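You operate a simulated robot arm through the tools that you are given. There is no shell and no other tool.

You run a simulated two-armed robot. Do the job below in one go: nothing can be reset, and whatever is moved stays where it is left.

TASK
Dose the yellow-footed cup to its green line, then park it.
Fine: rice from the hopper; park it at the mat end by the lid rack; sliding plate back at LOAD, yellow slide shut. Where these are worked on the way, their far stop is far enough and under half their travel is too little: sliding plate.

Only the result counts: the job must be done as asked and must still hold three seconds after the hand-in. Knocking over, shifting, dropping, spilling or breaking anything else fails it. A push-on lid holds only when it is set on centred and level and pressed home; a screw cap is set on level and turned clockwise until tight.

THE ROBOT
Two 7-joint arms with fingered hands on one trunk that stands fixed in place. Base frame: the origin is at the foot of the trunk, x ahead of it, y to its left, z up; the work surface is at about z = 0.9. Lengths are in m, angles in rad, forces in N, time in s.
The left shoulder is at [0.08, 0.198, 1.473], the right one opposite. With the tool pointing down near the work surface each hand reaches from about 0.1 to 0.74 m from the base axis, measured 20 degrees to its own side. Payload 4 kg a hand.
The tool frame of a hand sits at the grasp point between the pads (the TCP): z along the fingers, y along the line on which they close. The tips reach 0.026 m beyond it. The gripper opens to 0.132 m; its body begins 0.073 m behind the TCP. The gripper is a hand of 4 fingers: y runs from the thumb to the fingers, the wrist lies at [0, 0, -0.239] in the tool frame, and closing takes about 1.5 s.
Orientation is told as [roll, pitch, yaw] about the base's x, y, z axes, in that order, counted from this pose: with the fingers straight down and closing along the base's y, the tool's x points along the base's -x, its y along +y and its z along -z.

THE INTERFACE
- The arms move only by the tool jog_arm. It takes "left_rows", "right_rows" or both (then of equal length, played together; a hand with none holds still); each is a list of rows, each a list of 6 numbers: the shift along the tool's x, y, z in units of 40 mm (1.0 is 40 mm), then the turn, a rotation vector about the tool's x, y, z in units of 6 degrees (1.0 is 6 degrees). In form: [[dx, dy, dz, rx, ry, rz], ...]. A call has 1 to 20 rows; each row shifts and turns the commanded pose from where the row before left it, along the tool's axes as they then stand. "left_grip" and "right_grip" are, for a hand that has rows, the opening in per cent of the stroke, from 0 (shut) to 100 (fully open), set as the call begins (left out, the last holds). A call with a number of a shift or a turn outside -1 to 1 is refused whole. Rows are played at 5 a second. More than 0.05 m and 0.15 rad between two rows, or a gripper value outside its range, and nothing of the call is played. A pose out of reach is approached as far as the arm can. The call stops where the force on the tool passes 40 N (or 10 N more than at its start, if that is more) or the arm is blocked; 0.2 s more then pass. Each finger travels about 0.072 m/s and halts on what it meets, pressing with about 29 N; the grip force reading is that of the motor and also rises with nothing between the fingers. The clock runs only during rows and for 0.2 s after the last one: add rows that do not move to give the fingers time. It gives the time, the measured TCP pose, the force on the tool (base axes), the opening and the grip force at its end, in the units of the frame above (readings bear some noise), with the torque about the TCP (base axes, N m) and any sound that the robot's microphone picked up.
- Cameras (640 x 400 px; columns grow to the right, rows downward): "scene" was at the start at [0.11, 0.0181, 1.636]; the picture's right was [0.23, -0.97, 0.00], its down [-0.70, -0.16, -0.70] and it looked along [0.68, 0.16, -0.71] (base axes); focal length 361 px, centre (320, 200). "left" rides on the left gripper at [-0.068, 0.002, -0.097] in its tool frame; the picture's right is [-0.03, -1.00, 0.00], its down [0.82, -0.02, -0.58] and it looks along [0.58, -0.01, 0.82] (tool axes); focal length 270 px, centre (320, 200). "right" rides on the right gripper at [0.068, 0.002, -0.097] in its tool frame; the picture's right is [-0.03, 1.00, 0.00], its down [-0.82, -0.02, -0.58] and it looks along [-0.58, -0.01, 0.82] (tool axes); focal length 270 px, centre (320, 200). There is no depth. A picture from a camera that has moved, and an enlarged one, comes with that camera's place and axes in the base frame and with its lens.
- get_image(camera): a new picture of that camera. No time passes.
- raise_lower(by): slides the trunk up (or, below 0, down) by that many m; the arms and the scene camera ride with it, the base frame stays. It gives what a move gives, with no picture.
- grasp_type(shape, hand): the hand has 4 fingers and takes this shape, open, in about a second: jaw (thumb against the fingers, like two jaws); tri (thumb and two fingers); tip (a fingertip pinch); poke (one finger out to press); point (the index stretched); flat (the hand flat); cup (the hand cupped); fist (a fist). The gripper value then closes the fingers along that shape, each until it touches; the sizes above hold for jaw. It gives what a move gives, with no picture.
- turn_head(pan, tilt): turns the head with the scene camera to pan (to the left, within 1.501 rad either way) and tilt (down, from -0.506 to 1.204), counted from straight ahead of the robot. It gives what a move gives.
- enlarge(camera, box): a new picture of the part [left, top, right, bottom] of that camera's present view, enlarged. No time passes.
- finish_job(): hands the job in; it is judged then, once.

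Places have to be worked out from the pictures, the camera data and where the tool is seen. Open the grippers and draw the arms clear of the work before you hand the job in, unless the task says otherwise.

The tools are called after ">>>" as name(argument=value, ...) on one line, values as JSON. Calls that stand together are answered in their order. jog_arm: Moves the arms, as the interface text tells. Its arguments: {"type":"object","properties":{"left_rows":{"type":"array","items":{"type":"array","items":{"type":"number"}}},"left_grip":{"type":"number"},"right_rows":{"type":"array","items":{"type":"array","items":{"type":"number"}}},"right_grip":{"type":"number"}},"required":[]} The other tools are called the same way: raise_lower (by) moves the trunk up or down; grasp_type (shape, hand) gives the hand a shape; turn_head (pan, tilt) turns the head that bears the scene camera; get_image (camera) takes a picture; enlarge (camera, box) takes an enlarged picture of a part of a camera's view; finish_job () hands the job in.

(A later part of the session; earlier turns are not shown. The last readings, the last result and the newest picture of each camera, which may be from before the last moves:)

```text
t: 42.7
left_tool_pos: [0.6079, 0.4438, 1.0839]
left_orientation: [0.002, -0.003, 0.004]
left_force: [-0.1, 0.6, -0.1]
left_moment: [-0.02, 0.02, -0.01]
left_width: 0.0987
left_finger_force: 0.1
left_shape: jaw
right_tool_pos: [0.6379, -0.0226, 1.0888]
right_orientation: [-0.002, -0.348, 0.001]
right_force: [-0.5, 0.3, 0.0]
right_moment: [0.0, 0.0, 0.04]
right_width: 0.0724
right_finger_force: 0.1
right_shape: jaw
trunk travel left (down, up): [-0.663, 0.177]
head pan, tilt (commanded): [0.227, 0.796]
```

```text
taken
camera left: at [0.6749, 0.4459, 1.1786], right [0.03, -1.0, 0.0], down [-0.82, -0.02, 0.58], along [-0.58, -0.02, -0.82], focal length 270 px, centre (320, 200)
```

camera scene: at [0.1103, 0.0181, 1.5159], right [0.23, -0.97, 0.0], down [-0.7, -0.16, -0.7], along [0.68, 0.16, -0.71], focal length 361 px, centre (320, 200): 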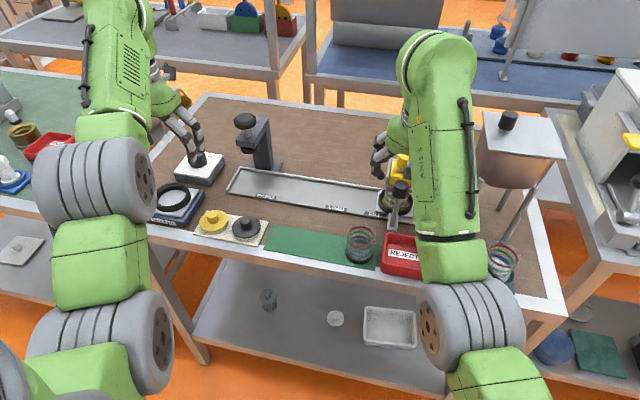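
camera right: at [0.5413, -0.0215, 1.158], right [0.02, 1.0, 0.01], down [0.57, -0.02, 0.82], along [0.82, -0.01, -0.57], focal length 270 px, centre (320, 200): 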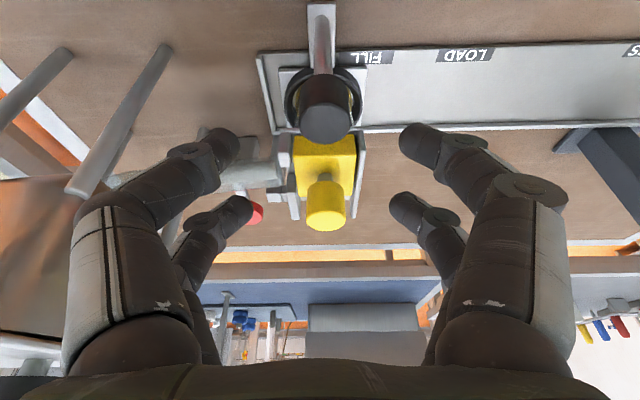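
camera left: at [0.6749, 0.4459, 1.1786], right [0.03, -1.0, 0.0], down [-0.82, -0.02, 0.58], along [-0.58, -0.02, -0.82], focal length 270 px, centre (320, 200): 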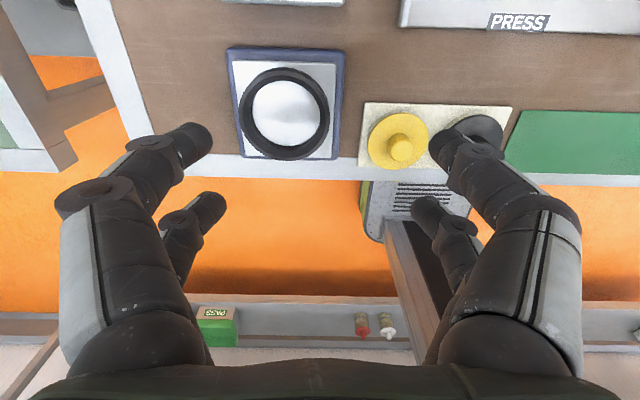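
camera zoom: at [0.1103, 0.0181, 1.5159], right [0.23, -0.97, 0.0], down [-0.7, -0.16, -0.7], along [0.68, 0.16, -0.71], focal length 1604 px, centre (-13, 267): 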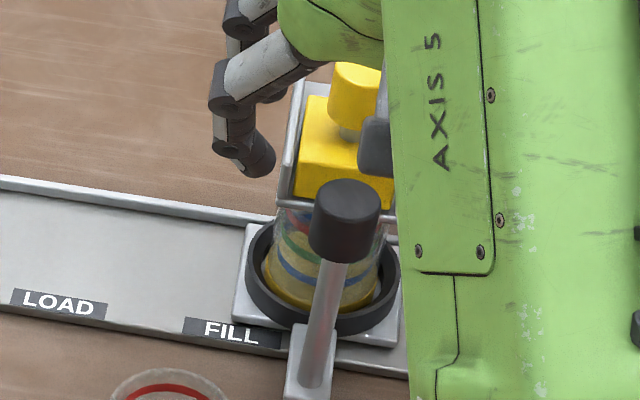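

The left part of the cup with blue and green lines is visible beside the handle. Next I bring the tilted right hand forward over the yellow knob at about (0.716, −0.020).

>>> jog_arm(right_rows=[[-0.611, 0.02, 0.222, 0, 0, 0], [-0.611, 0.02, 0.222, 0, 0, 0], [-0.611, 0.02, 0.222, 0, 0, 0], [0, 0, 0, 0, 0, 0]])

>>> get_image(camera="right")

>>> enlarge(camera="scene", box=[350, 120, 450, 230])

```text
t: 43.7
left_tool_pos: [0.6068, 0.4446, 1.0836]
left_orientation: [0.003, -0.004, 0.002]
left_force: [0.5, -0.2, -0.5]
left_moment: [0.02, 0.02, 0.02]
left_width: 0.0986
left_finger_force: 0.0
left_shape: jaw
right_tool_pos: [0.715, -0.0219, 1.0878]
right_orientation: [0.002, -0.349, -0.004]
right_force: [0.8, -0.2, 0.3]
right_moment: [-0.03, 0.01, 0.0]
right_width: 0.0719
right_finger_force: 0.1
right_shape: jaw
trunk travel left (down, up): [-0.663, 0.177]
head pan, tilt (commanded): [0.227, 0.796]
```

```text
taken
camera right: at [0.6169, -0.0198, 1.1563], right [0.02, 1.0, 0.01], down [0.57, -0.02, 0.82], along [0.82, -0.02, -0.57], focal length 270 px, centre (320, 200)
```

right: 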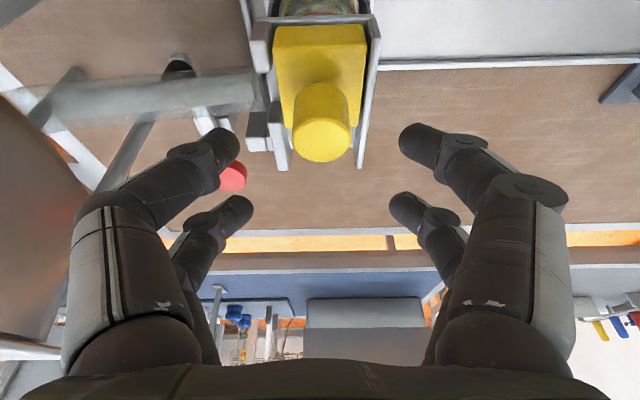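

```text
3.64 times, centred on (400, 175) of scene
camera zoom: at [0.1098, 0.0182, 1.516], right [0.23, -0.97, 0.0], down [-0.7, -0.16, -0.7], along [0.68, 0.16, -0.71], focal length 1312 px, centre (29, 291)
```

zoom: 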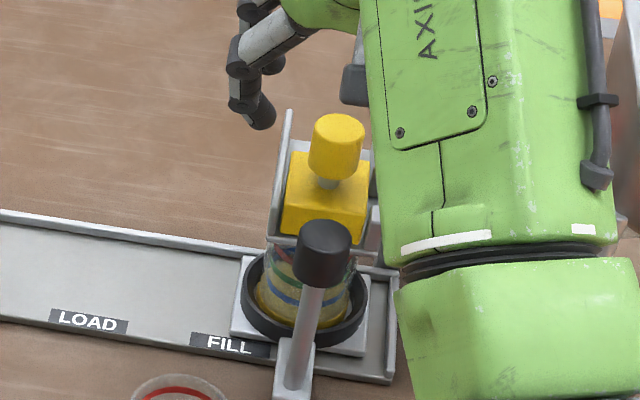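

The knob is centred between the digits; the tray walls top out at z ≈ 1.017. I descend to TCP z ≈ 1.052 and close on the knob.

>>> jog_arm(right_rows=[[0.154, 0.03, 0.423, 0, 0, 0], [0.154, 0.02, 0.423, 0, 0, 0], [0, 0, 0, 0, 0, 0]])

>>> get_image(camera="right")

```text
t: 44.5
left_tool_pos: [0.6063, 0.4448, 1.0842]
left_orientation: [0.001, -0.003, 0.003]
left_force: [0.1, -1.3, -0.3]
left_moment: [0.03, 0.02, 0.0]
left_width: 0.0989
left_finger_force: 0.0
left_shape: jaw
right_tool_pos: [0.7138, -0.0188, 1.0528]
right_orientation: [0.0, -0.349, 0.001]
right_force: [-1.0, 0.1, 1.8]
right_moment: [-0.11, 0.06, -0.07]
right_width: 0.0725
right_finger_force: 0.1
right_shape: jaw
trunk travel left (down, up): [-0.663, 0.177]
head pan, tilt (commanded): [0.227, 0.796]
```

```text
taken
camera right: at [0.6167, -0.017, 1.1216], right [0.02, 1.0, 0.01], down [0.57, -0.02, 0.82], along [0.82, -0.02, -0.57], focal length 270 px, centre (320, 200)
```

right: 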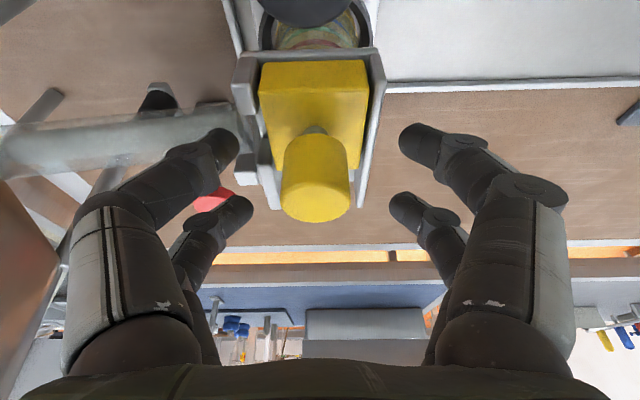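

A slight force (~1.8 N) suggests a digit may graze the pipe; I raise 5 mm and re-read before closing.

>>> jog_arm(right_rows=[[-0.045, -0.04, -0.118, 0, 0, 0], [0, 0, 0, 0, 0, 0]])

>>> enlarge(camera="right", box=[120, 60, 440, 260])

```text
t: 45.1
left_tool_pos: [0.6063, 0.4437, 1.0844]
left_orientation: [0.002, -0.003, 0.005]
left_force: [-0.6, 0.1, -0.3]
left_moment: [-0.02, 0.01, -0.01]
left_width: 0.0989
left_finger_force: 0.1
left_shape: jaw
right_tool_pos: [0.7141, -0.0206, 1.0575]
right_orientation: [0.0, -0.349, 0.0]
right_force: [0.1, 0.1, 0.1]
right_moment: [-0.01, 0.03, 0.03]
right_width: 0.0723
right_finger_force: 0.0
right_shape: jaw
trunk travel left (down, up): [-0.663, 0.177]
head pan, tilt (commanded): [0.227, 0.796]
```

```text
2.00 times, centred on (280, 160) of right
camera zoom: at [0.6177, -0.0187, 1.1269], right [0.02, 1.0, 0.01], down [0.57, -0.02, 0.82], along [0.82, -0.01, -0.57], focal length 541 px, centre (400, 280)
```

zoom: 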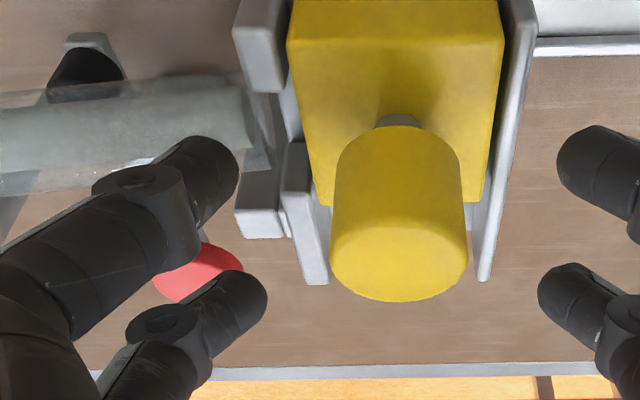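

The contact is gone. I close the right hand on the yellow knob.

>>> jog_arm(right_rows=[[0, 0, 0, 0, 0, 0], [0, 0, 0, 0, 0, 0], [0, 0, 0, 0, 0, 0], [0, 0, 0, 0, 0, 0], [0, 0, 0, 0, 0, 0]], right_grip=5)

>>> get_image(camera="right")

>>> enlarge(camera="scene", box=[350, 120, 450, 230])

```text
t: 46.3
left_tool_pos: [0.6077, 0.4432, 1.0826]
left_orientation: [0.003, -0.002, 0.003]
left_force: [-0.5, 0.5, -0.8]
left_moment: [0.01, 0.0, 0.01]
left_width: 0.0985
left_finger_force: 0.0
left_shape: jaw
right_tool_pos: [0.7149, -0.0196, 1.0548]
right_orientation: [0.0, -0.343, 0.0]
right_force: [-1.6, 0.3, -9.6]
right_moment: [-0.11, -0.1, 0.0]
right_width: 0.0084
right_finger_force: 28.8
right_shape: jaw
trunk travel left (down, up): [-0.663, 0.177]
head pan, tilt (commanded): [0.227, 0.796]
```

```text
taken
camera right: at [0.6186, -0.019, 1.1247], right [0.02, 1.0, 0.01], down [0.57, -0.02, 0.82], along [0.82, -0.02, -0.57], focal length 270 px, centre (320, 200)
```

right: 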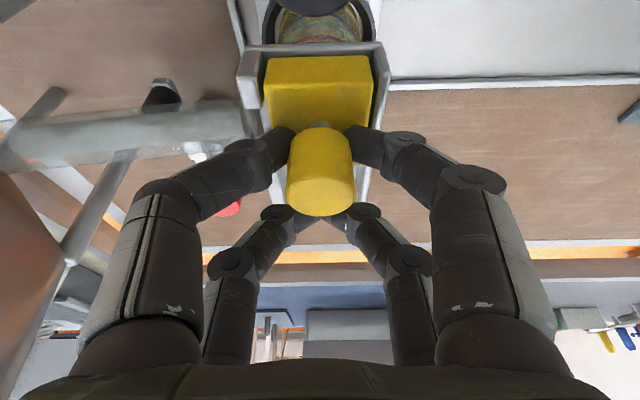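

```text
3.64 times, centred on (400, 175) of scene
camera zoom: at [0.1116, 0.0179, 1.5157], right [0.23, -0.97, 0.0], down [-0.7, -0.16, -0.7], along [0.68, 0.16, -0.72], focal length 1312 px, centre (29, 291)
```

zoom: 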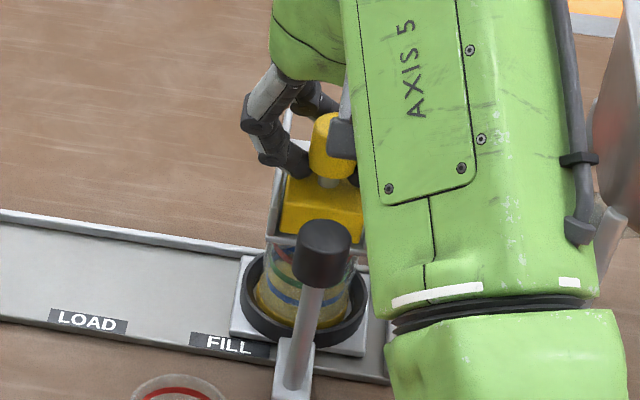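

The knob is gripped. I push the slide a first 15 mm away (+x) and look at what happens; the clock only runs during rows.

>>> jog_arm(right_rows=[[-0.176, 0, 0.064, 0, 0, 0], [-0.176, 0, 0.064, 0, 0, 0]])

>>> enlarge(camera="scene", box=[350, 120, 450, 230])

>>> get_image(camera="right")

```text
t: 46.9
left_tool_pos: [0.6084, 0.4433, 1.0808]
left_orientation: [0.001, 0.0, 0.003]
left_force: [0.4, 0.4, -0.3]
left_moment: [0.01, 0.0, 0.0]
left_width: 0.0985
left_finger_force: 0.1
left_shape: jaw
right_tool_pos: [0.7321, -0.0203, 1.056]
right_orientation: [-0.001, -0.346, 0.0]
right_force: [1.1, -0.1, -14.2]
right_moment: [-0.09, -0.18, 0.01]
right_width: 0.0086
right_finger_force: 28.7
right_shape: jaw
trunk travel left (down, up): [-0.663, 0.177]
head pan, tilt (commanded): [0.227, 0.796]
```

```text
3.64 times, centred on (400, 175) of scene
camera zoom: at [0.1136, 0.018, 1.5156], right [0.23, -0.97, 0.0], down [-0.7, -0.16, -0.7], along [0.68, 0.16, -0.72], focal length 1312 px, centre (29, 291)
```

zoom: 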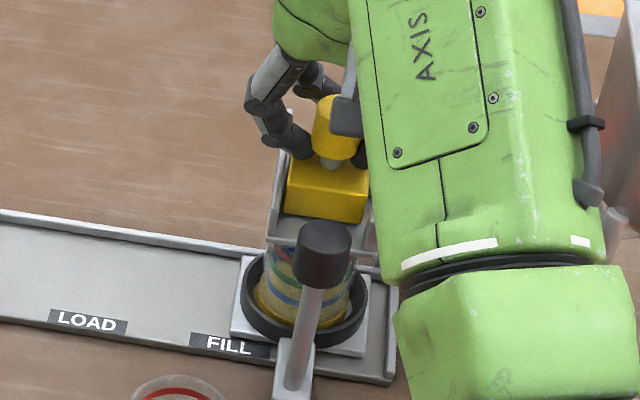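

```text
taken
camera right: at [0.6355, -0.019, 1.1248], right [0.02, 1.0, 0.01], down [0.57, -0.02, 0.82], along [0.82, -0.02, -0.57], focal length 270 px, centre (320, 200)
```

right: 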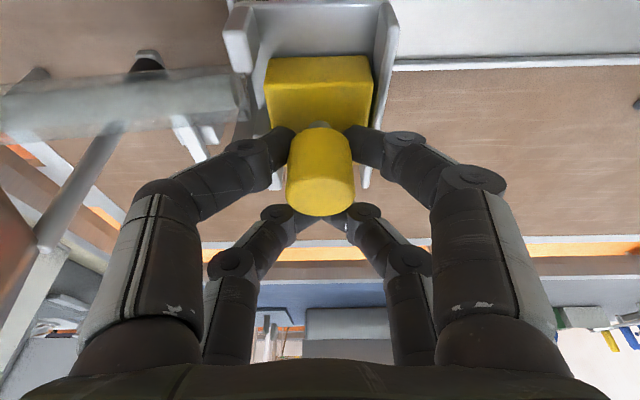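

The slide moved ~17 mm. I zoom into the uncovered part of the tray and the cup to see if rice flows.

>>> enlarge(camera="right", box=[220, 0, 420, 110])

>>> enlarge(camera="scene", box=[376, 170, 426, 215])

```text
3.20 times, centred on (320, 55) of right
camera zoom: at [0.6355, -0.019, 1.1248], right [0.02, 1.0, 0.01], down [0.57, -0.02, 0.82], along [0.82, -0.02, -0.57], focal length 865 px, centre (320, 664)
```

zoom: 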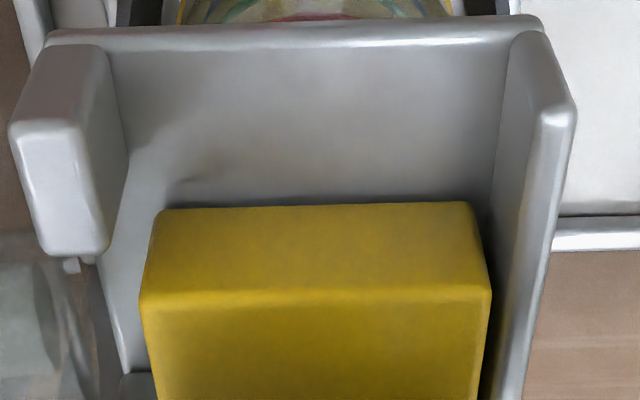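

```text
8.89 times, centred on (401, 192) of scene
camera zoom: at [0.1136, 0.018, 1.5156], right [0.23, -0.97, 0.0], down [-0.7, -0.16, -0.7], along [0.68, 0.16, -0.72], focal length 3208 px, centre (-400, 267)
```

zoom: 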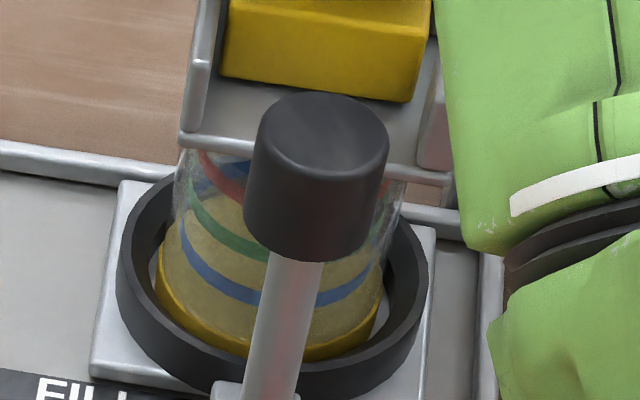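

No flow yet; the uncovered tray is solid. I push another 10 mm, slightly easing the vertical preload.

>>> jog_arm(right_rows=[[-0.222, 0, 0.121, 0, 0, 0]])

>>> enlarge(camera="right", box=[220, 0, 420, 110])

>>> enlarge(camera="scene", box=[376, 170, 426, 215])

```text
t: 47.3
left_tool_pos: [0.6089, 0.4441, 1.0819]
left_orientation: [0.002, 0.0, 0.004]
left_force: [0.7, 0.8, 0.5]
left_moment: [0.01, -0.01, -0.01]
left_width: 0.0989
left_finger_force: 0.1
left_shape: jaw
right_tool_pos: [0.7402, -0.0211, 1.0541]
right_orientation: [-0.002, -0.349, -0.001]
right_force: [-0.2, -2.6, -9.1]
right_moment: [-0.16, -0.14, 0.03]
right_width: 0.0087
right_finger_force: 28.7
right_shape: jaw
trunk travel left (down, up): [-0.663, 0.177]
head pan, tilt (commanded): [0.227, 0.796]
```

```text
3.20 times, centred on (320, 55) of right
camera zoom: at [0.6446, -0.0187, 1.1242], right [0.03, 1.0, 0.01], down [0.57, -0.02, 0.82], along [0.82, -0.02, -0.57], focal length 865 px, centre (320, 664)
```

zoom: 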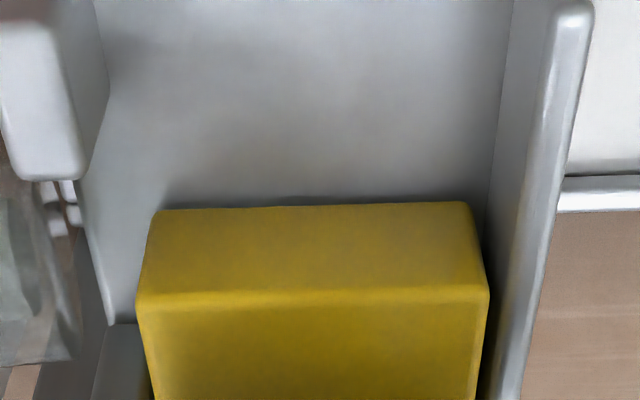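

```text
8.89 times, centred on (401, 192) of scene
camera zoom: at [0.1128, 0.0173, 1.5158], right [0.23, -0.97, 0.0], down [-0.7, -0.16, -0.7], along [0.68, 0.16, -0.72], focal length 3208 px, centre (-400, 267)
```

zoom: 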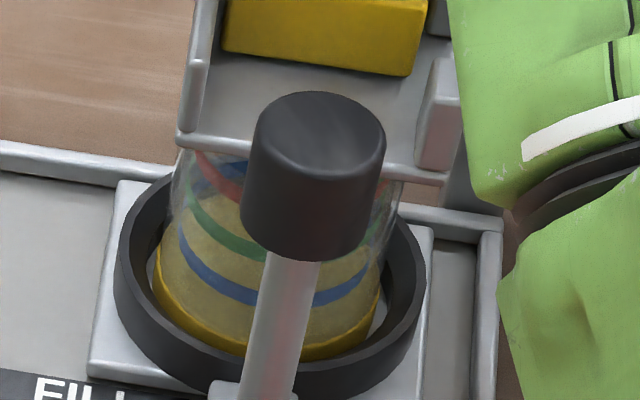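

Slide at +26 mm, still nothing. I continue in small steps toward its end.

>>> jog_arm(right_rows=[[-0.222, 0, 0.121, 0, 0, 0]])

>>> enlarge(camera="right", box=[220, 0, 420, 110])

>>> enlarge(camera="scene", box=[376, 170, 426, 215])

```text
t: 47.7
left_tool_pos: [0.6085, 0.4436, 1.082]
left_orientation: [0.001, -0.002, 0.002]
left_force: [-0.2, 0.1, 0.2]
left_moment: [0.01, 0.0, 0.02]
left_width: 0.0988
left_finger_force: 0.0
left_shape: jaw
right_tool_pos: [0.7503, -0.0208, 1.0547]
right_orientation: [0.0, -0.351, 0.0]
right_force: [0.4, -3.5, -4.3]
right_moment: [-0.25, -0.02, 0.01]
right_width: 0.0088
right_finger_force: 29.4
right_shape: jaw
trunk travel left (down, up): [-0.663, 0.177]
head pan, tilt (commanded): [0.227, 0.796]
```

```text
3.20 times, centred on (320, 55) of right
camera zoom: at [0.6528, -0.0187, 1.124], right [0.03, 1.0, 0.01], down [0.57, -0.02, 0.82], along [0.82, -0.01, -0.57], focal length 865 px, centre (320, 664)
```

zoom: 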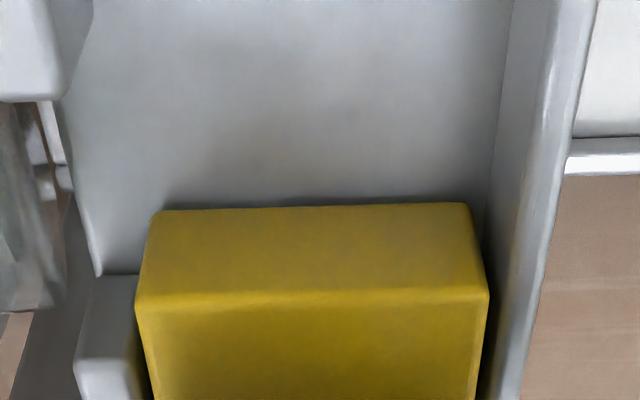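

```text
8.89 times, centred on (401, 192) of scene
camera zoom: at [0.1116, 0.0174, 1.5159], right [0.23, -0.97, 0.0], down [-0.7, -0.16, -0.7], along [0.68, 0.16, -0.72], focal length 3208 px, centre (-400, 267)
```

zoom: 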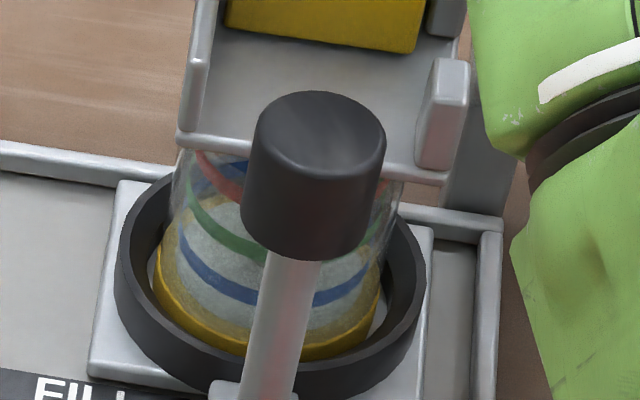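

White rice appears in the cup now (slide at +36 mm). I zoom closely to read the level.

>>> enlarge(camera="scene", box=[386, 180, 416, 212])

>>> get_image(camera="right")

```text
12.50 times, centred on (401, 196) of scene
camera zoom: at [0.1116, 0.0174, 1.5159], right [0.23, -0.97, 0.0], down [-0.7, -0.16, -0.7], along [0.68, 0.16, -0.72], focal length 4511 px, centre (-692, 250)
```

zoom: 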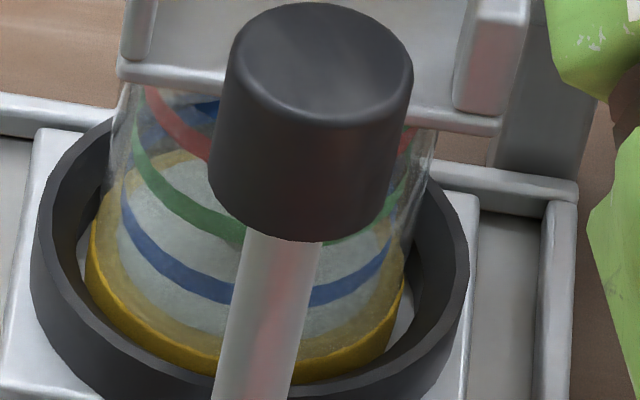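

```text
taken
camera right: at [0.6528, -0.0187, 1.124], right [0.03, 1.0, 0.01], down [0.57, -0.02, 0.82], along [0.82, -0.01, -0.57], focal length 270 px, centre (320, 200)
```

right: 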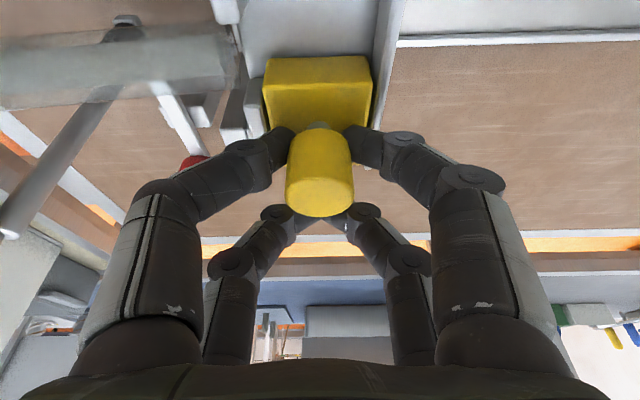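

A thin layer of rice covers the cup's floor: flow has started. I hold this position for one short step to gauge the flow rate.

>>> jog_arm(right_rows=[[0, 0, 0, 0, 0, 0]])

>>> enlarge(camera="scene", box=[386, 180, 416, 212])

```text
t: 48.1
left_tool_pos: [0.6072, 0.4432, 1.0824]
left_orientation: [0.002, -0.002, 0.002]
left_force: [0.6, -0.7, 0.5]
left_moment: [0.01, -0.02, -0.01]
left_width: 0.0989
left_finger_force: 0.1
left_shape: jaw
right_tool_pos: [0.7495, -0.0203, 1.0548]
right_orientation: [0.002, -0.351, -0.002]
right_force: [0.9, -4.7, -2.2]
right_moment: [-0.22, -0.02, -0.01]
right_width: 0.0088
right_finger_force: 29.2
right_shape: jaw
trunk travel left (down, up): [-0.663, 0.177]
head pan, tilt (commanded): [0.227, 0.796]
```

```text
12.50 times, centred on (401, 196) of scene
camera zoom: at [0.1108, 0.0173, 1.516], right [0.23, -0.97, 0.0], down [-0.7, -0.16, -0.7], along [0.68, 0.16, -0.71], focal length 4511 px, centre (-692, 250)
```

zoom: 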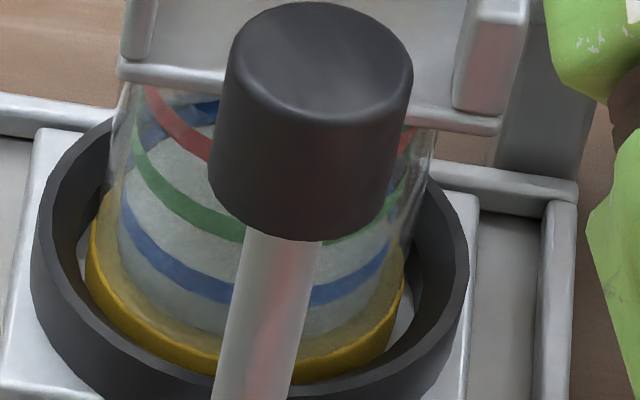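

In 0.4 s the level rose roughly 9–10 mm, now just below the blue line; that is fast. I pull the slide back below its flow threshold now, then set up a better side view with the left camera before topping up.

>>> jog_arm(right_rows=[[0.47, 0, -0.171, 0, 0, 0]])

>>> enlarge(camera="scene", box=[386, 180, 416, 212])

```text
t: 48.5
left_tool_pos: [0.6059, 0.4429, 1.0837]
left_orientation: [0.001, -0.003, 0.004]
left_force: [-0.6, -0.6, 0.9]
left_moment: [0.02, -0.02, 0.0]
left_width: 0.099
left_finger_force: 0.0
left_shape: jaw
right_tool_pos: [0.7261, -0.0196, 1.0547]
right_orientation: [0.0, -0.348, 0.0]
right_force: [-1.4, -3.3, -2.9]
right_moment: [-0.18, -0.02, 0.04]
right_width: 0.0088
right_finger_force: 29.5
right_shape: jaw
trunk travel left (down, up): [-0.663, 0.177]
head pan, tilt (commanded): [0.227, 0.796]
```

```text
12.50 times, centred on (401, 196) of scene
camera zoom: at [0.1081, 0.017, 1.5162], right [0.23, -0.97, 0.0], down [-0.69, -0.16, -0.7], along [0.68, 0.16, -0.71], focal length 4511 px, centre (-692, 250)
```

zoom: 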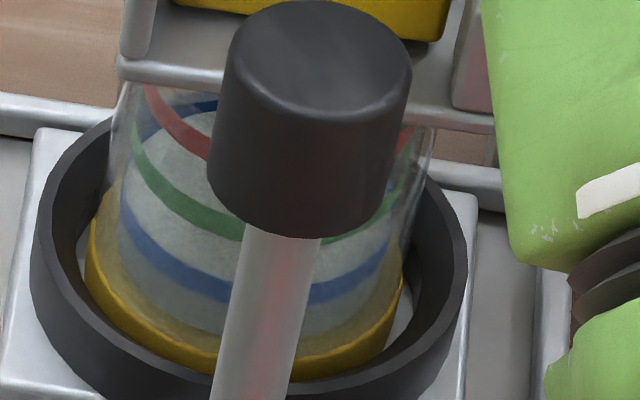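

The level now sits about at the blue line. I fully close the slide for now and check the left hand's yaw turn towards +90° so its camera can look at the cup from the left side.

>>> jog_arm(right_rows=[[0.15, 0, -0.052, 0, 0, 0], [0.15, 0, -0.052, 0, 0, 0], [0, 0, 0, 0, 0, 0], [0, 0, 0, 0, 0, 0], [0, 0, 0, 0, 0, 0], [0, 0, 0, 0, 0, 0], [0, 0, 0, 0, 0, 0], [0, 0, 0, 0, 0, 0], [0, 0, 0, 0, 0, 0], [0, 0, 0, 0, 0, 0], [0, 0, 0, 0, 0, 0], [0, 0, 0, 0, 0, 0], [0, 0, 0, 0, 0, 0], [0, 0, 0, 0, 0, 0], [0, 0, 0, 0, 0, 0], [0, 0, 0, 0, 0, 0]], left_rows=[[0, 0, 0, 0, 0, -1], [0, 0, 0, 0, 0, -1], [0, 0, 0, 0, 0, -1], [0, 0, 0, 0, 0, -1], [0, 0, 0, 0, 0, -1], [0, 0, 0, 0, 0, -1], [0, 0, 0, 0, 0, -1], [0, 0, 0, 0, 0, -1], [0, 0, 0, 0, 0, -1], [0, 0, 0, 0, 0, -1], [0, 0, 0, 0, 0, -1], [0, 0, 0, 0, 0, -1], [0, 0, 0, 0, 0, -1], [0, 0, 0, 0, 0, -1], [0, 0, 0, 0, 0, -1], [0, 0, 0, 0, 0, 0]])

>>> enlarge(camera="scene", box=[386, 180, 416, 212])

>>> get_image(camera="scene")

```text
t: 51.9
left_tool_pos: [0.6044, 0.4423, 1.0806]
left_orientation: [0.0, -0.001, 1.57]
left_force: [-0.1, 0.5, -0.7]
left_moment: [-0.04, -0.02, -0.02]
left_width: 0.0988
left_finger_force: 0.1
left_shape: jaw
right_tool_pos: [0.7141, -0.0199, 1.0551]
right_orientation: [0.002, -0.349, -0.003]
right_force: [-0.9, -4.8, 1.3]
right_moment: [-0.32, 0.09, 0.07]
right_width: 0.0086
right_finger_force: 28.8
right_shape: jaw
trunk travel left (down, up): [-0.663, 0.177]
head pan, tilt (commanded): [0.227, 0.796]
```

```text
12.50 times, centred on (401, 196) of scene
camera zoom: at [0.1094, 0.0168, 1.516], right [0.23, -0.97, 0.0], down [-0.7, -0.16, -0.7], along [0.68, 0.16, -0.71], focal length 4511 px, centre (-692, 250)
```

zoom: 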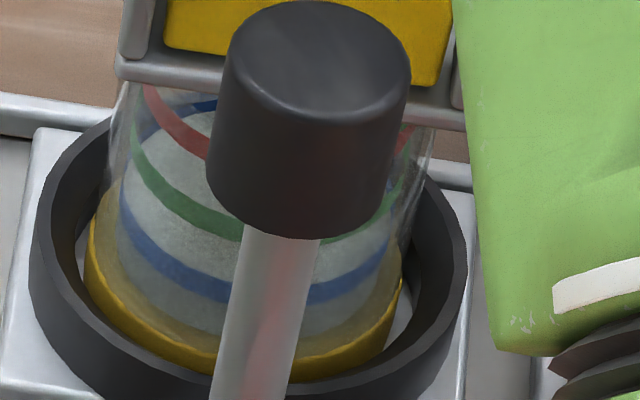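

```text
taken
camera scene: at [0.1094, 0.0168, 1.516], right [0.23, -0.97, 0.0], down [-0.7, -0.16, -0.7], along [0.68, 0.16, -0.71], focal length 361 px, centre (320, 200)
```

scene: 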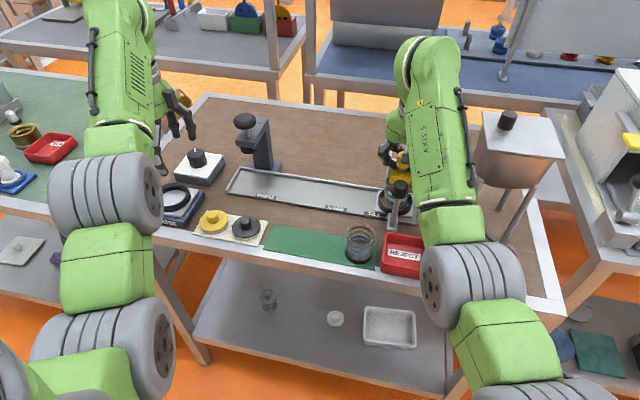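

The level holds with the slide shut. The left hand is at yaw 90°; I bring it along the front to y ≈ 0.24, keeping clear of the press head.

>>> jog_arm(left_rows=[[0.9, 0.2, 0, 0, 0, 0], [0.9, 0.15, 0, 0, 0, 0], [1, 0, 0, 0, 0, 0], [1, 0, 0, 0, 0, 0], [1, 0, 0, 0, 0, 0], [0, 0, 0, 0, 0, 0]])

>>> get_image(camera="scene")

>>> get_image(camera="left")

```text
t: 53.3
left_tool_pos: [0.59, 0.2479, 1.0824]
left_orientation: [0.001, 0.001, 1.572]
left_force: [0.6, -0.5, -0.1]
left_moment: [-0.02, -0.04, -0.01]
left_width: 0.0985
left_finger_force: 0.1
left_shape: jaw
right_tool_pos: [0.7137, -0.0187, 1.0541]
right_orientation: [0.0, -0.349, -0.002]
right_force: [-0.4, -6.7, 1.8]
right_moment: [-0.31, 0.1, 0.06]
right_width: 0.0088
right_finger_force: 29.0
right_shape: jaw
trunk travel left (down, up): [-0.663, 0.177]
head pan, tilt (commanded): [0.227, 0.796]
```

```text
taken
camera scene: at [0.1092, 0.0175, 1.516], right [0.23, -0.97, 0.0], down [-0.7, -0.16, -0.7], along [0.68, 0.16, -0.71], focal length 361 px, centre (320, 200)
```

scene: 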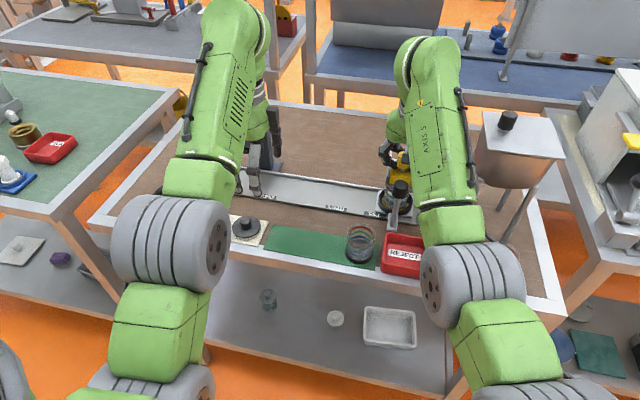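

```text
taken
camera left: at [0.5879, 0.3172, 1.1776], right [1.0, 0.03, 0.0], down [0.02, -0.82, 0.58], along [0.02, -0.58, -0.82], focal length 270 px, centre (320, 200)
```

left: 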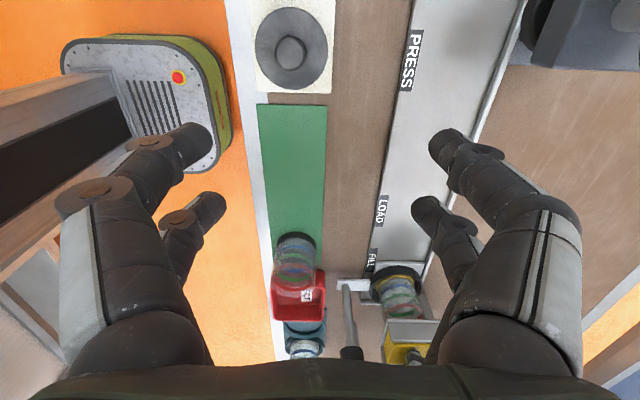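

The cup is in the left camera's view. I tilt the left hand 40° so the camera looks nearly horizontally toward the cup.

>>> jog_arm(left_rows=[[0, 0, 0, 0, 1, 0], [0, 0, 0, 0, 1, 0], [0, 0, 0, 0, 1, 0], [0, 0, 0, 0, 1, 0], [0, 0, 0, 0, 1, 0], [0, 0, 0, 0, 1, 0], [0, 0, 0, 0, 0.67, 0], [0, 0, 0, 0, 0, 0]], left_grip=100)

>>> get_image(camera="left")

>>> get_image(camera="scene")

```text
t: 55.1
left_tool_pos: [0.5911, 0.2489, 1.0813]
left_orientation: [-0.006, 0.698, 1.568]
left_force: [-0.6, -0.6, 0.2]
left_moment: [0.0, -0.03, 0.02]
left_width: 0.1321
left_finger_force: 0.0
left_shape: jaw
right_tool_pos: [0.7151, -0.0204, 1.054]
right_orientation: [0.002, -0.348, -0.002]
right_force: [-0.4, -4.2, 2.9]
right_moment: [-0.28, 0.1, 0.05]
right_width: 0.0087
right_finger_force: 29.3
right_shape: jaw
trunk travel left (down, up): [-0.663, 0.177]
head pan, tilt (commanded): [0.227, 0.796]
```

```text
taken
camera left: at [0.5885, 0.3641, 1.1096], right [1.0, 0.02, -0.01], down [0.02, -0.25, 0.97], along [0.02, -0.97, -0.25], focal length 270 px, centre (320, 200)
```

left: 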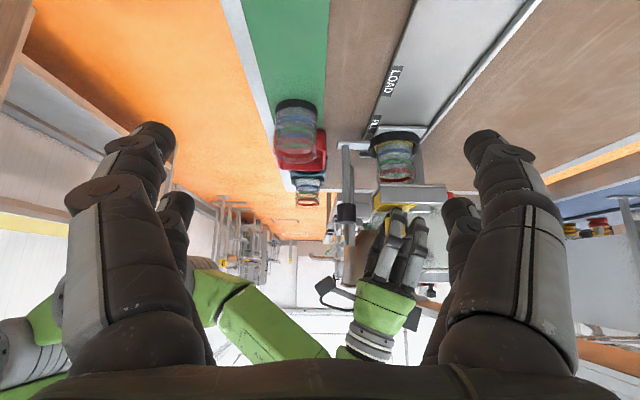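

```text
taken
camera scene: at [0.1095, 0.0167, 1.516], right [0.23, -0.97, 0.0], down [-0.7, -0.16, -0.7], along [0.68, 0.16, -0.71], focal length 361 px, centre (320, 200)
```

scene: 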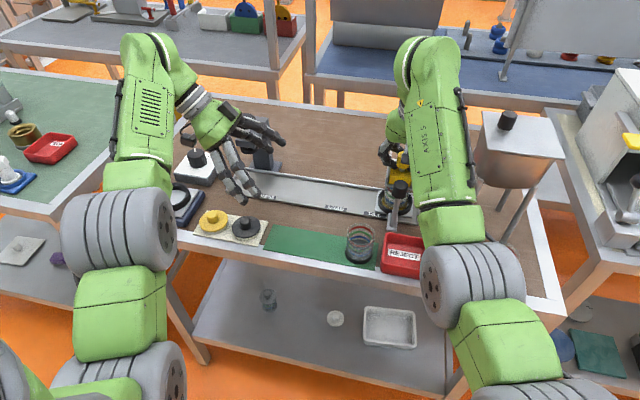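

The left camera now has a clean side view of the cup (upside-down). I enlarge it to read the level against the lines.

>>> enlarge(camera="left", box=[362, 122, 432, 192])

```text
5.71 times, centred on (397, 157) of left
camera zoom: at [0.5885, 0.3641, 1.1096], right [1.0, 0.02, -0.01], down [0.02, -0.25, 0.97], along [0.02, -0.97, -0.25], focal length 1544 px, centre (-120, 446)
```

zoom: 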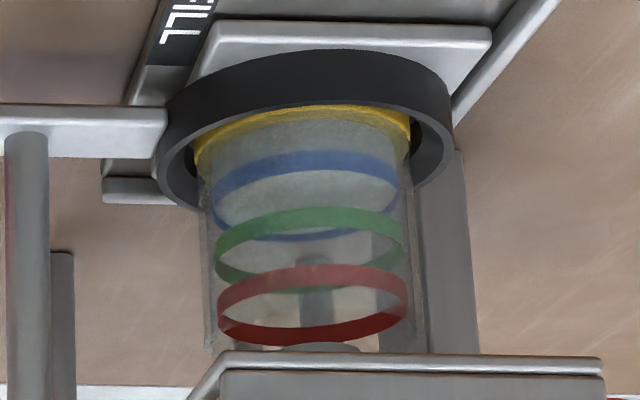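

Rice stands right at the blue line; green is one line spacing (~15 mm) higher. Flow at +36 mm is ~20 mm/s, so I give a short pulse: open, hold 0.2 s, close.

>>> jog_arm(right_rows=[[-0.834, 0, 0.3035, 0, 0, 0], [0, 0, 0, 0, 0, 0], [0.834, 0, -0.3035, 0, 0, 0], [0, 0, 0, 0, 0, 0]])

>>> enlarge(camera="left", box=[362, 122, 432, 192])

>>> enlarge(camera="scene", box=[386, 180, 416, 212])

```text
t: 56.1
left_tool_pos: [0.5927, 0.2508, 1.0801]
left_orientation: [-0.004, 0.699, 1.57]
left_force: [0.2, -0.2, 0.0]
left_moment: [0.01, 0.04, 0.02]
left_width: 0.1318
left_finger_force: 0.1
left_shape: jaw
right_tool_pos: [0.7159, -0.0216, 1.0547]
right_orientation: [0.0, -0.348, -0.002]
right_force: [-0.2, -2.2, 4.5]
right_moment: [-0.25, 0.21, 0.03]
right_width: 0.0083
right_finger_force: 29.2
right_shape: jaw
trunk travel left (down, up): [-0.663, 0.177]
head pan, tilt (commanded): [0.227, 0.796]
```

```text
5.71 times, centred on (397, 157) of left
camera zoom: at [0.59, 0.3648, 1.1084], right [1.0, 0.02, -0.01], down [0.02, -0.25, 0.97], along [0.02, -0.97, -0.25], focal length 1544 px, centre (-120, 446)
```

zoom: 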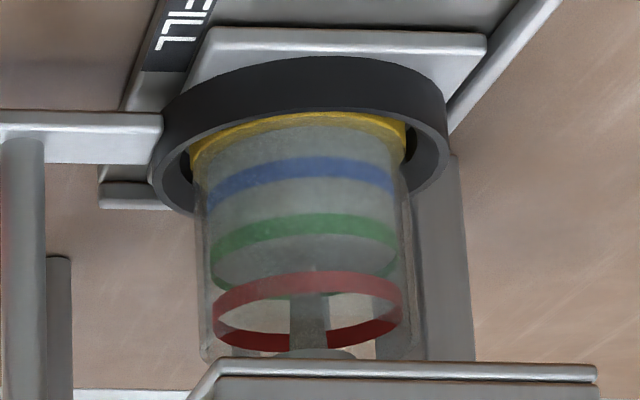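

```text
12.50 times, centred on (401, 196) of scene
camera zoom: at [0.1116, 0.0179, 1.516], right [0.23, -0.97, 0.0], down [-0.7, -0.16, -0.7], along [0.68, 0.16, -0.72], focal length 4511 px, centre (-692, 250)
```

zoom: 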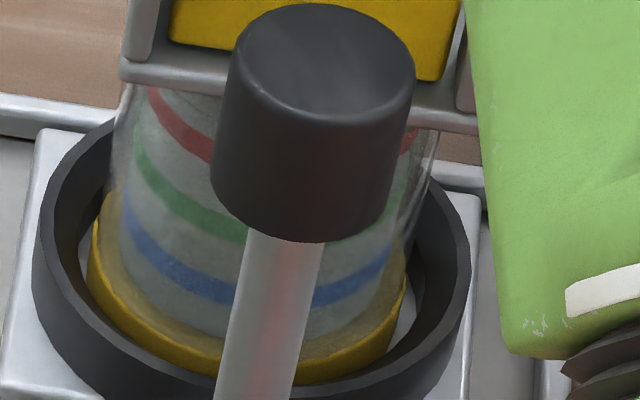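

The level jumped close to the green line. I zoom further to read it exactly.

>>> enlarge(camera="left", box=[380, 140, 416, 190])

>>> enlarge(camera="left", box=[380, 155, 416, 180])

```text
8.00 times, centred on (398, 165) of left
camera zoom: at [0.59, 0.3648, 1.1084], right [1.0, 0.02, -0.01], down [0.02, -0.25, 0.97], along [0.02, -0.97, -0.25], focal length 2162 px, centre (-304, 480)
```

zoom: 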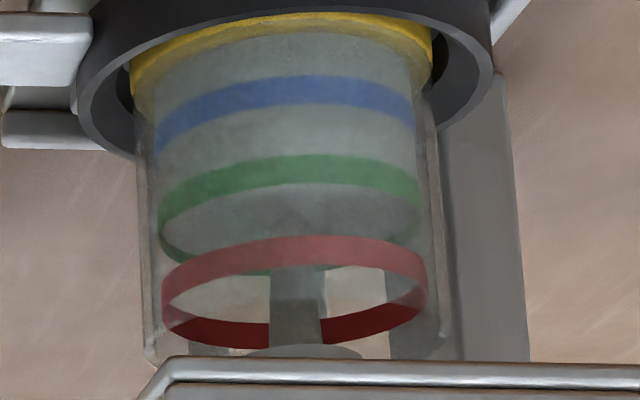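

```text
16.00 times, centred on (398, 168) of left
camera zoom: at [0.59, 0.3648, 1.1084], right [1.0, 0.02, -0.01], down [0.02, -0.25, 0.97], along [0.02, -0.97, -0.25], focal length 4325 px, centre (-928, 720)
```

zoom: 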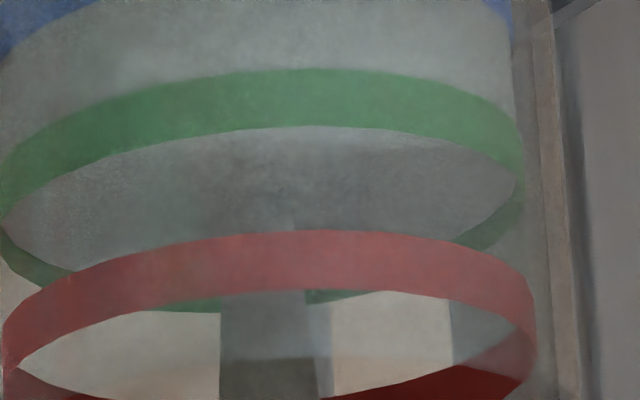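

The level lies within the green band. I zoom on the far-side band at left and right to see how much of it the rice covers.

>>> enlarge(camera="left", box=[376, 162, 392, 178])

>>> enlarge(camera="left", box=[400, 160, 416, 176])

>>> enlarge(camera="scene", box=[388, 182, 404, 198])

```text
16.00 times, centred on (384, 170) of left
camera zoom: at [0.59, 0.3648, 1.1084], right [1.0, 0.02, -0.01], down [0.02, -0.25, 0.97], along [0.02, -0.97, -0.25], focal length 4325 px, centre (-704, 680)
```

zoom: 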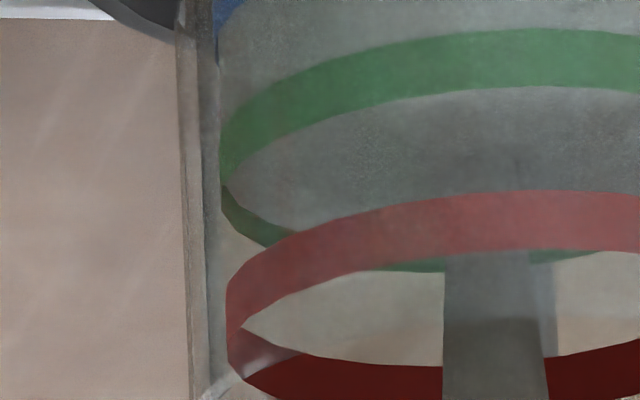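

```text
16.00 times, centred on (408, 168) of left
camera zoom: at [0.59, 0.3648, 1.1084], right [1.0, 0.02, -0.01], down [0.02, -0.25, 0.97], along [0.02, -0.97, -0.25], focal length 4325 px, centre (-1088, 712)
```

zoom: 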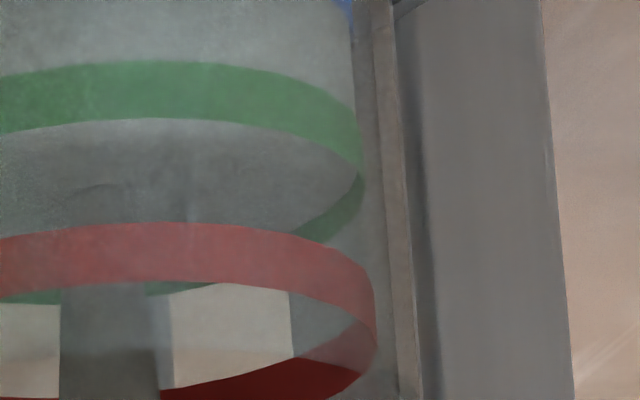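

```text
16.00 times, centred on (396, 190) of scene
camera zoom: at [0.1116, 0.0179, 1.516], right [0.23, -0.97, 0.0], down [-0.7, -0.16, -0.7], along [0.68, 0.16, -0.72], focal length 5774 px, centre (-896, 360)
```

zoom: 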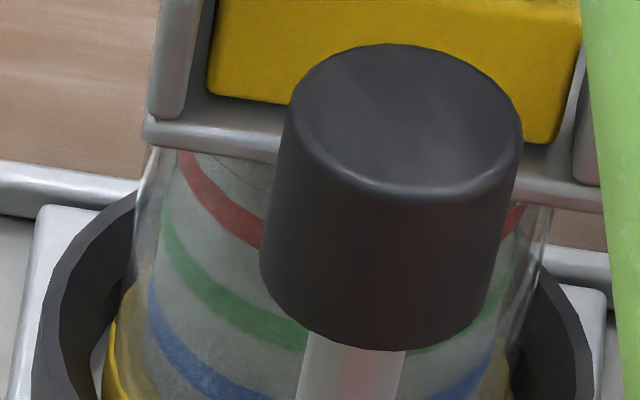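

The far green band is about half covered, so the rice surface sits in the middle of the green line – on target. I press the slide gently onto its closed stop and confirm the level doesn't change.

>>> jog_arm(right_rows=[[0.06, 0, -0.02, 0, 0, 0], [0.06, 0, -0.02, 0, 0, 0], [0, 0, 0, 0, 0, 0], [0, 0, 0, 0, 0, 0]])

>>> get_image(camera="right")

>>> enlarge(camera="left", box=[376, 162, 392, 178])

>>> enlarge(camera="left", box=[362, 152, 452, 212])

```text
t: 57.1
left_tool_pos: [0.5931, 0.2503, 1.0798]
left_orientation: [-0.003, 0.697, 1.571]
left_force: [0.9, -0.3, 0.6]
left_moment: [0.01, 0.0, -0.04]
left_width: 0.1319
left_finger_force: 0.0
left_shape: jaw
right_tool_pos: [0.7133, -0.0206, 1.0542]
right_orientation: [0.001, -0.351, -0.001]
right_force: [14.7, -1.9, 8.3]
right_moment: [-0.15, -0.22, -0.12]
right_width: 0.0083
right_finger_force: 29.0
right_shape: jaw
trunk travel left (down, up): [-0.663, 0.177]
head pan, tilt (commanded): [0.227, 0.796]
```

```text
taken
camera right: at [0.6158, -0.0192, 1.1235], right [0.02, 1.0, 0.01], down [0.57, -0.02, 0.82], along [0.82, -0.02, -0.57], focal length 270 px, centre (320, 200)
```

right: 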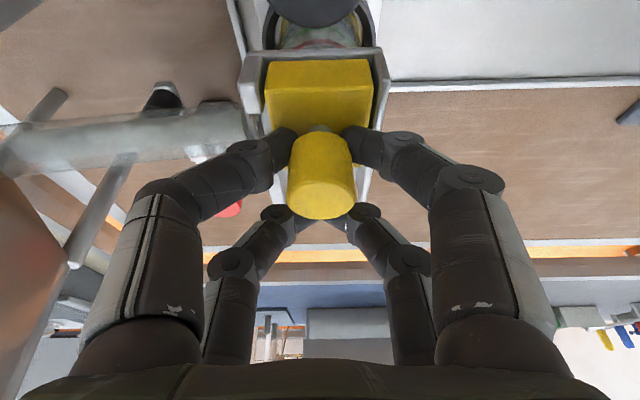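

```text
16.00 times, centred on (384, 170) of left
camera zoom: at [0.5904, 0.3648, 1.1083], right [1.0, 0.02, -0.01], down [0.02, -0.25, 0.97], along [0.02, -0.97, -0.25], focal length 4325 px, centre (-704, 680)
```

zoom: 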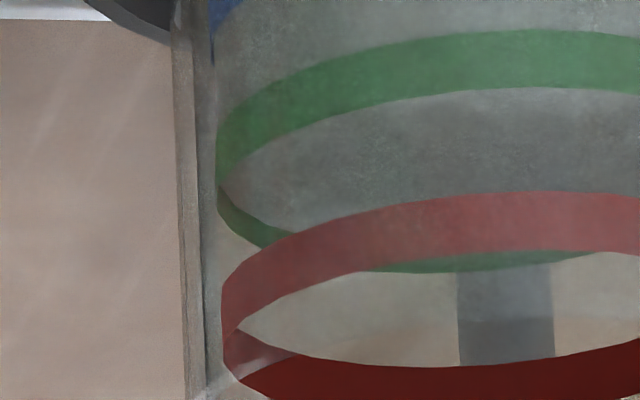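

```text
6.67 times, centred on (407, 182) of left
camera zoom: at [0.5904, 0.3648, 1.1083], right [1.0, 0.02, -0.01], down [0.02, -0.25, 0.97], along [0.02, -0.97, -0.25], focal length 1802 px, centre (-260, 320)
```

zoom: 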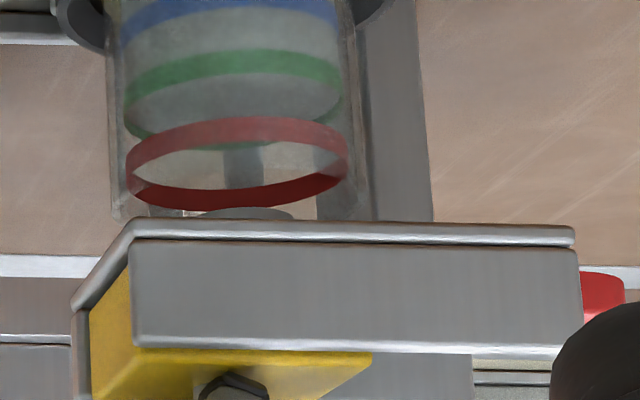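

The closed stop reacts with 15 N: slide shut. An earlier falling stream is gone now; I zoom in again on the far green band to be sure of the final level.

>>> enlarge(camera="left", box=[380, 168, 390, 176])

>>> enlarge(camera="left", box=[402, 162, 412, 170])

```text
16.00 times, centred on (385, 172) of left
camera zoom: at [0.5904, 0.3648, 1.1083], right [1.0, 0.02, -0.01], down [0.02, -0.25, 0.97], along [0.02, -0.97, -0.25], focal length 4325 px, centre (-720, 648)
```

zoom: 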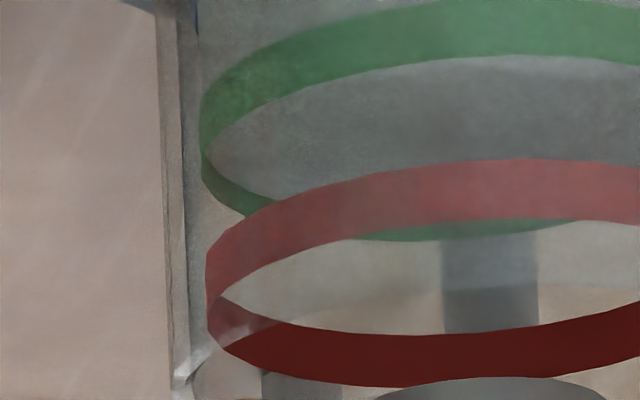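

```text
16.00 times, centred on (407, 166) of left
camera zoom: at [0.5904, 0.3648, 1.1083], right [1.0, 0.02, -0.01], down [0.02, -0.25, 0.97], along [0.02, -0.97, -0.25], focal length 4325 px, centre (-1072, 744)
```

zoom: 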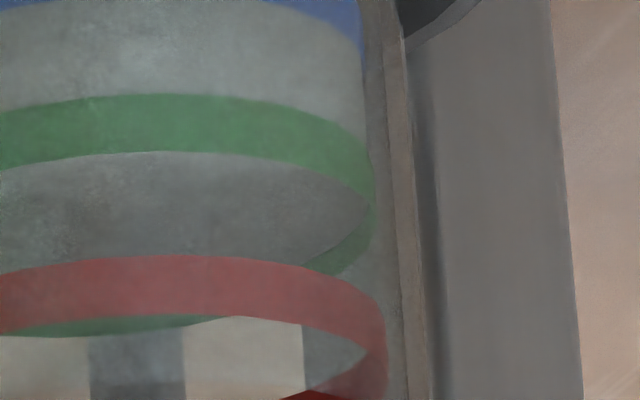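

The surface is within about half a millimetre of the green band's middle; no top-up is needed. I relieve the closing pressure slightly and open the right hand a little to free the knob.

>>> jog_arm(right_rows=[[-0.05, 0, 0.02, 0, 0, 0], [0, 0, 0, 0, 0, 0]])

>>> jog_arm(right_rows=[[0, 0, 0, 0, 0, 0], [0, 0, 0, 0, 0, 0], [0, 0, 0, 0, 0, 0]], right_grip=32)

>>> get_image(camera="right")

```text
t: 57.7
left_tool_pos: [0.5913, 0.2499, 1.0818]
left_orientation: [-0.004, 0.698, 1.568]
left_force: [0.7, -0.2, 0.3]
left_moment: [-0.01, 0.04, 0.02]
left_width: 0.1321
left_finger_force: 0.1
left_shape: jaw
right_tool_pos: [0.7135, -0.0194, 1.0544]
right_orientation: [-0.001, -0.351, -0.002]
right_force: [5.9, -4.0, 12.1]
right_moment: [-0.34, 0.12, -0.03]
right_width: 0.0087
right_finger_force: 28.9
right_shape: jaw
trunk travel left (down, up): [-0.663, 0.177]
head pan, tilt (commanded): [0.227, 0.796]
```

```text
t: 58.5
left_tool_pos: [0.5916, 0.2504, 1.0799]
left_orientation: [-0.004, 0.698, 1.571]
left_force: [-0.1, 0.4, 0.5]
left_moment: [0.03, 0.0, -0.02]
left_width: 0.1318
left_finger_force: 0.1
left_shape: jaw
right_tool_pos: [0.7133, -0.0192, 1.0508]
right_orientation: [-0.001, -0.344, 0.001]
right_force: [-1.4, 0.7, 2.3]
right_moment: [0.08, 0.04, 0.03]
right_width: 0.042
right_finger_force: 0.1
right_shape: jaw
trunk travel left (down, up): [-0.663, 0.177]
head pan, tilt (commanded): [0.227, 0.796]
```

```text
taken
camera right: at [0.6162, -0.0178, 1.1207], right [0.02, 1.0, 0.01], down [0.57, -0.02, 0.82], along [0.82, -0.01, -0.57], focal length 270 px, centre (320, 200)
```

right: 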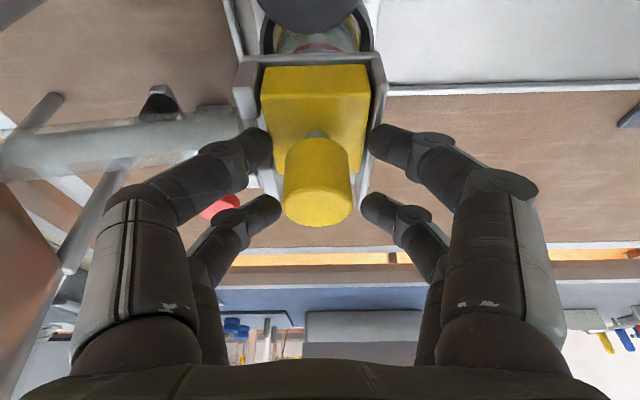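

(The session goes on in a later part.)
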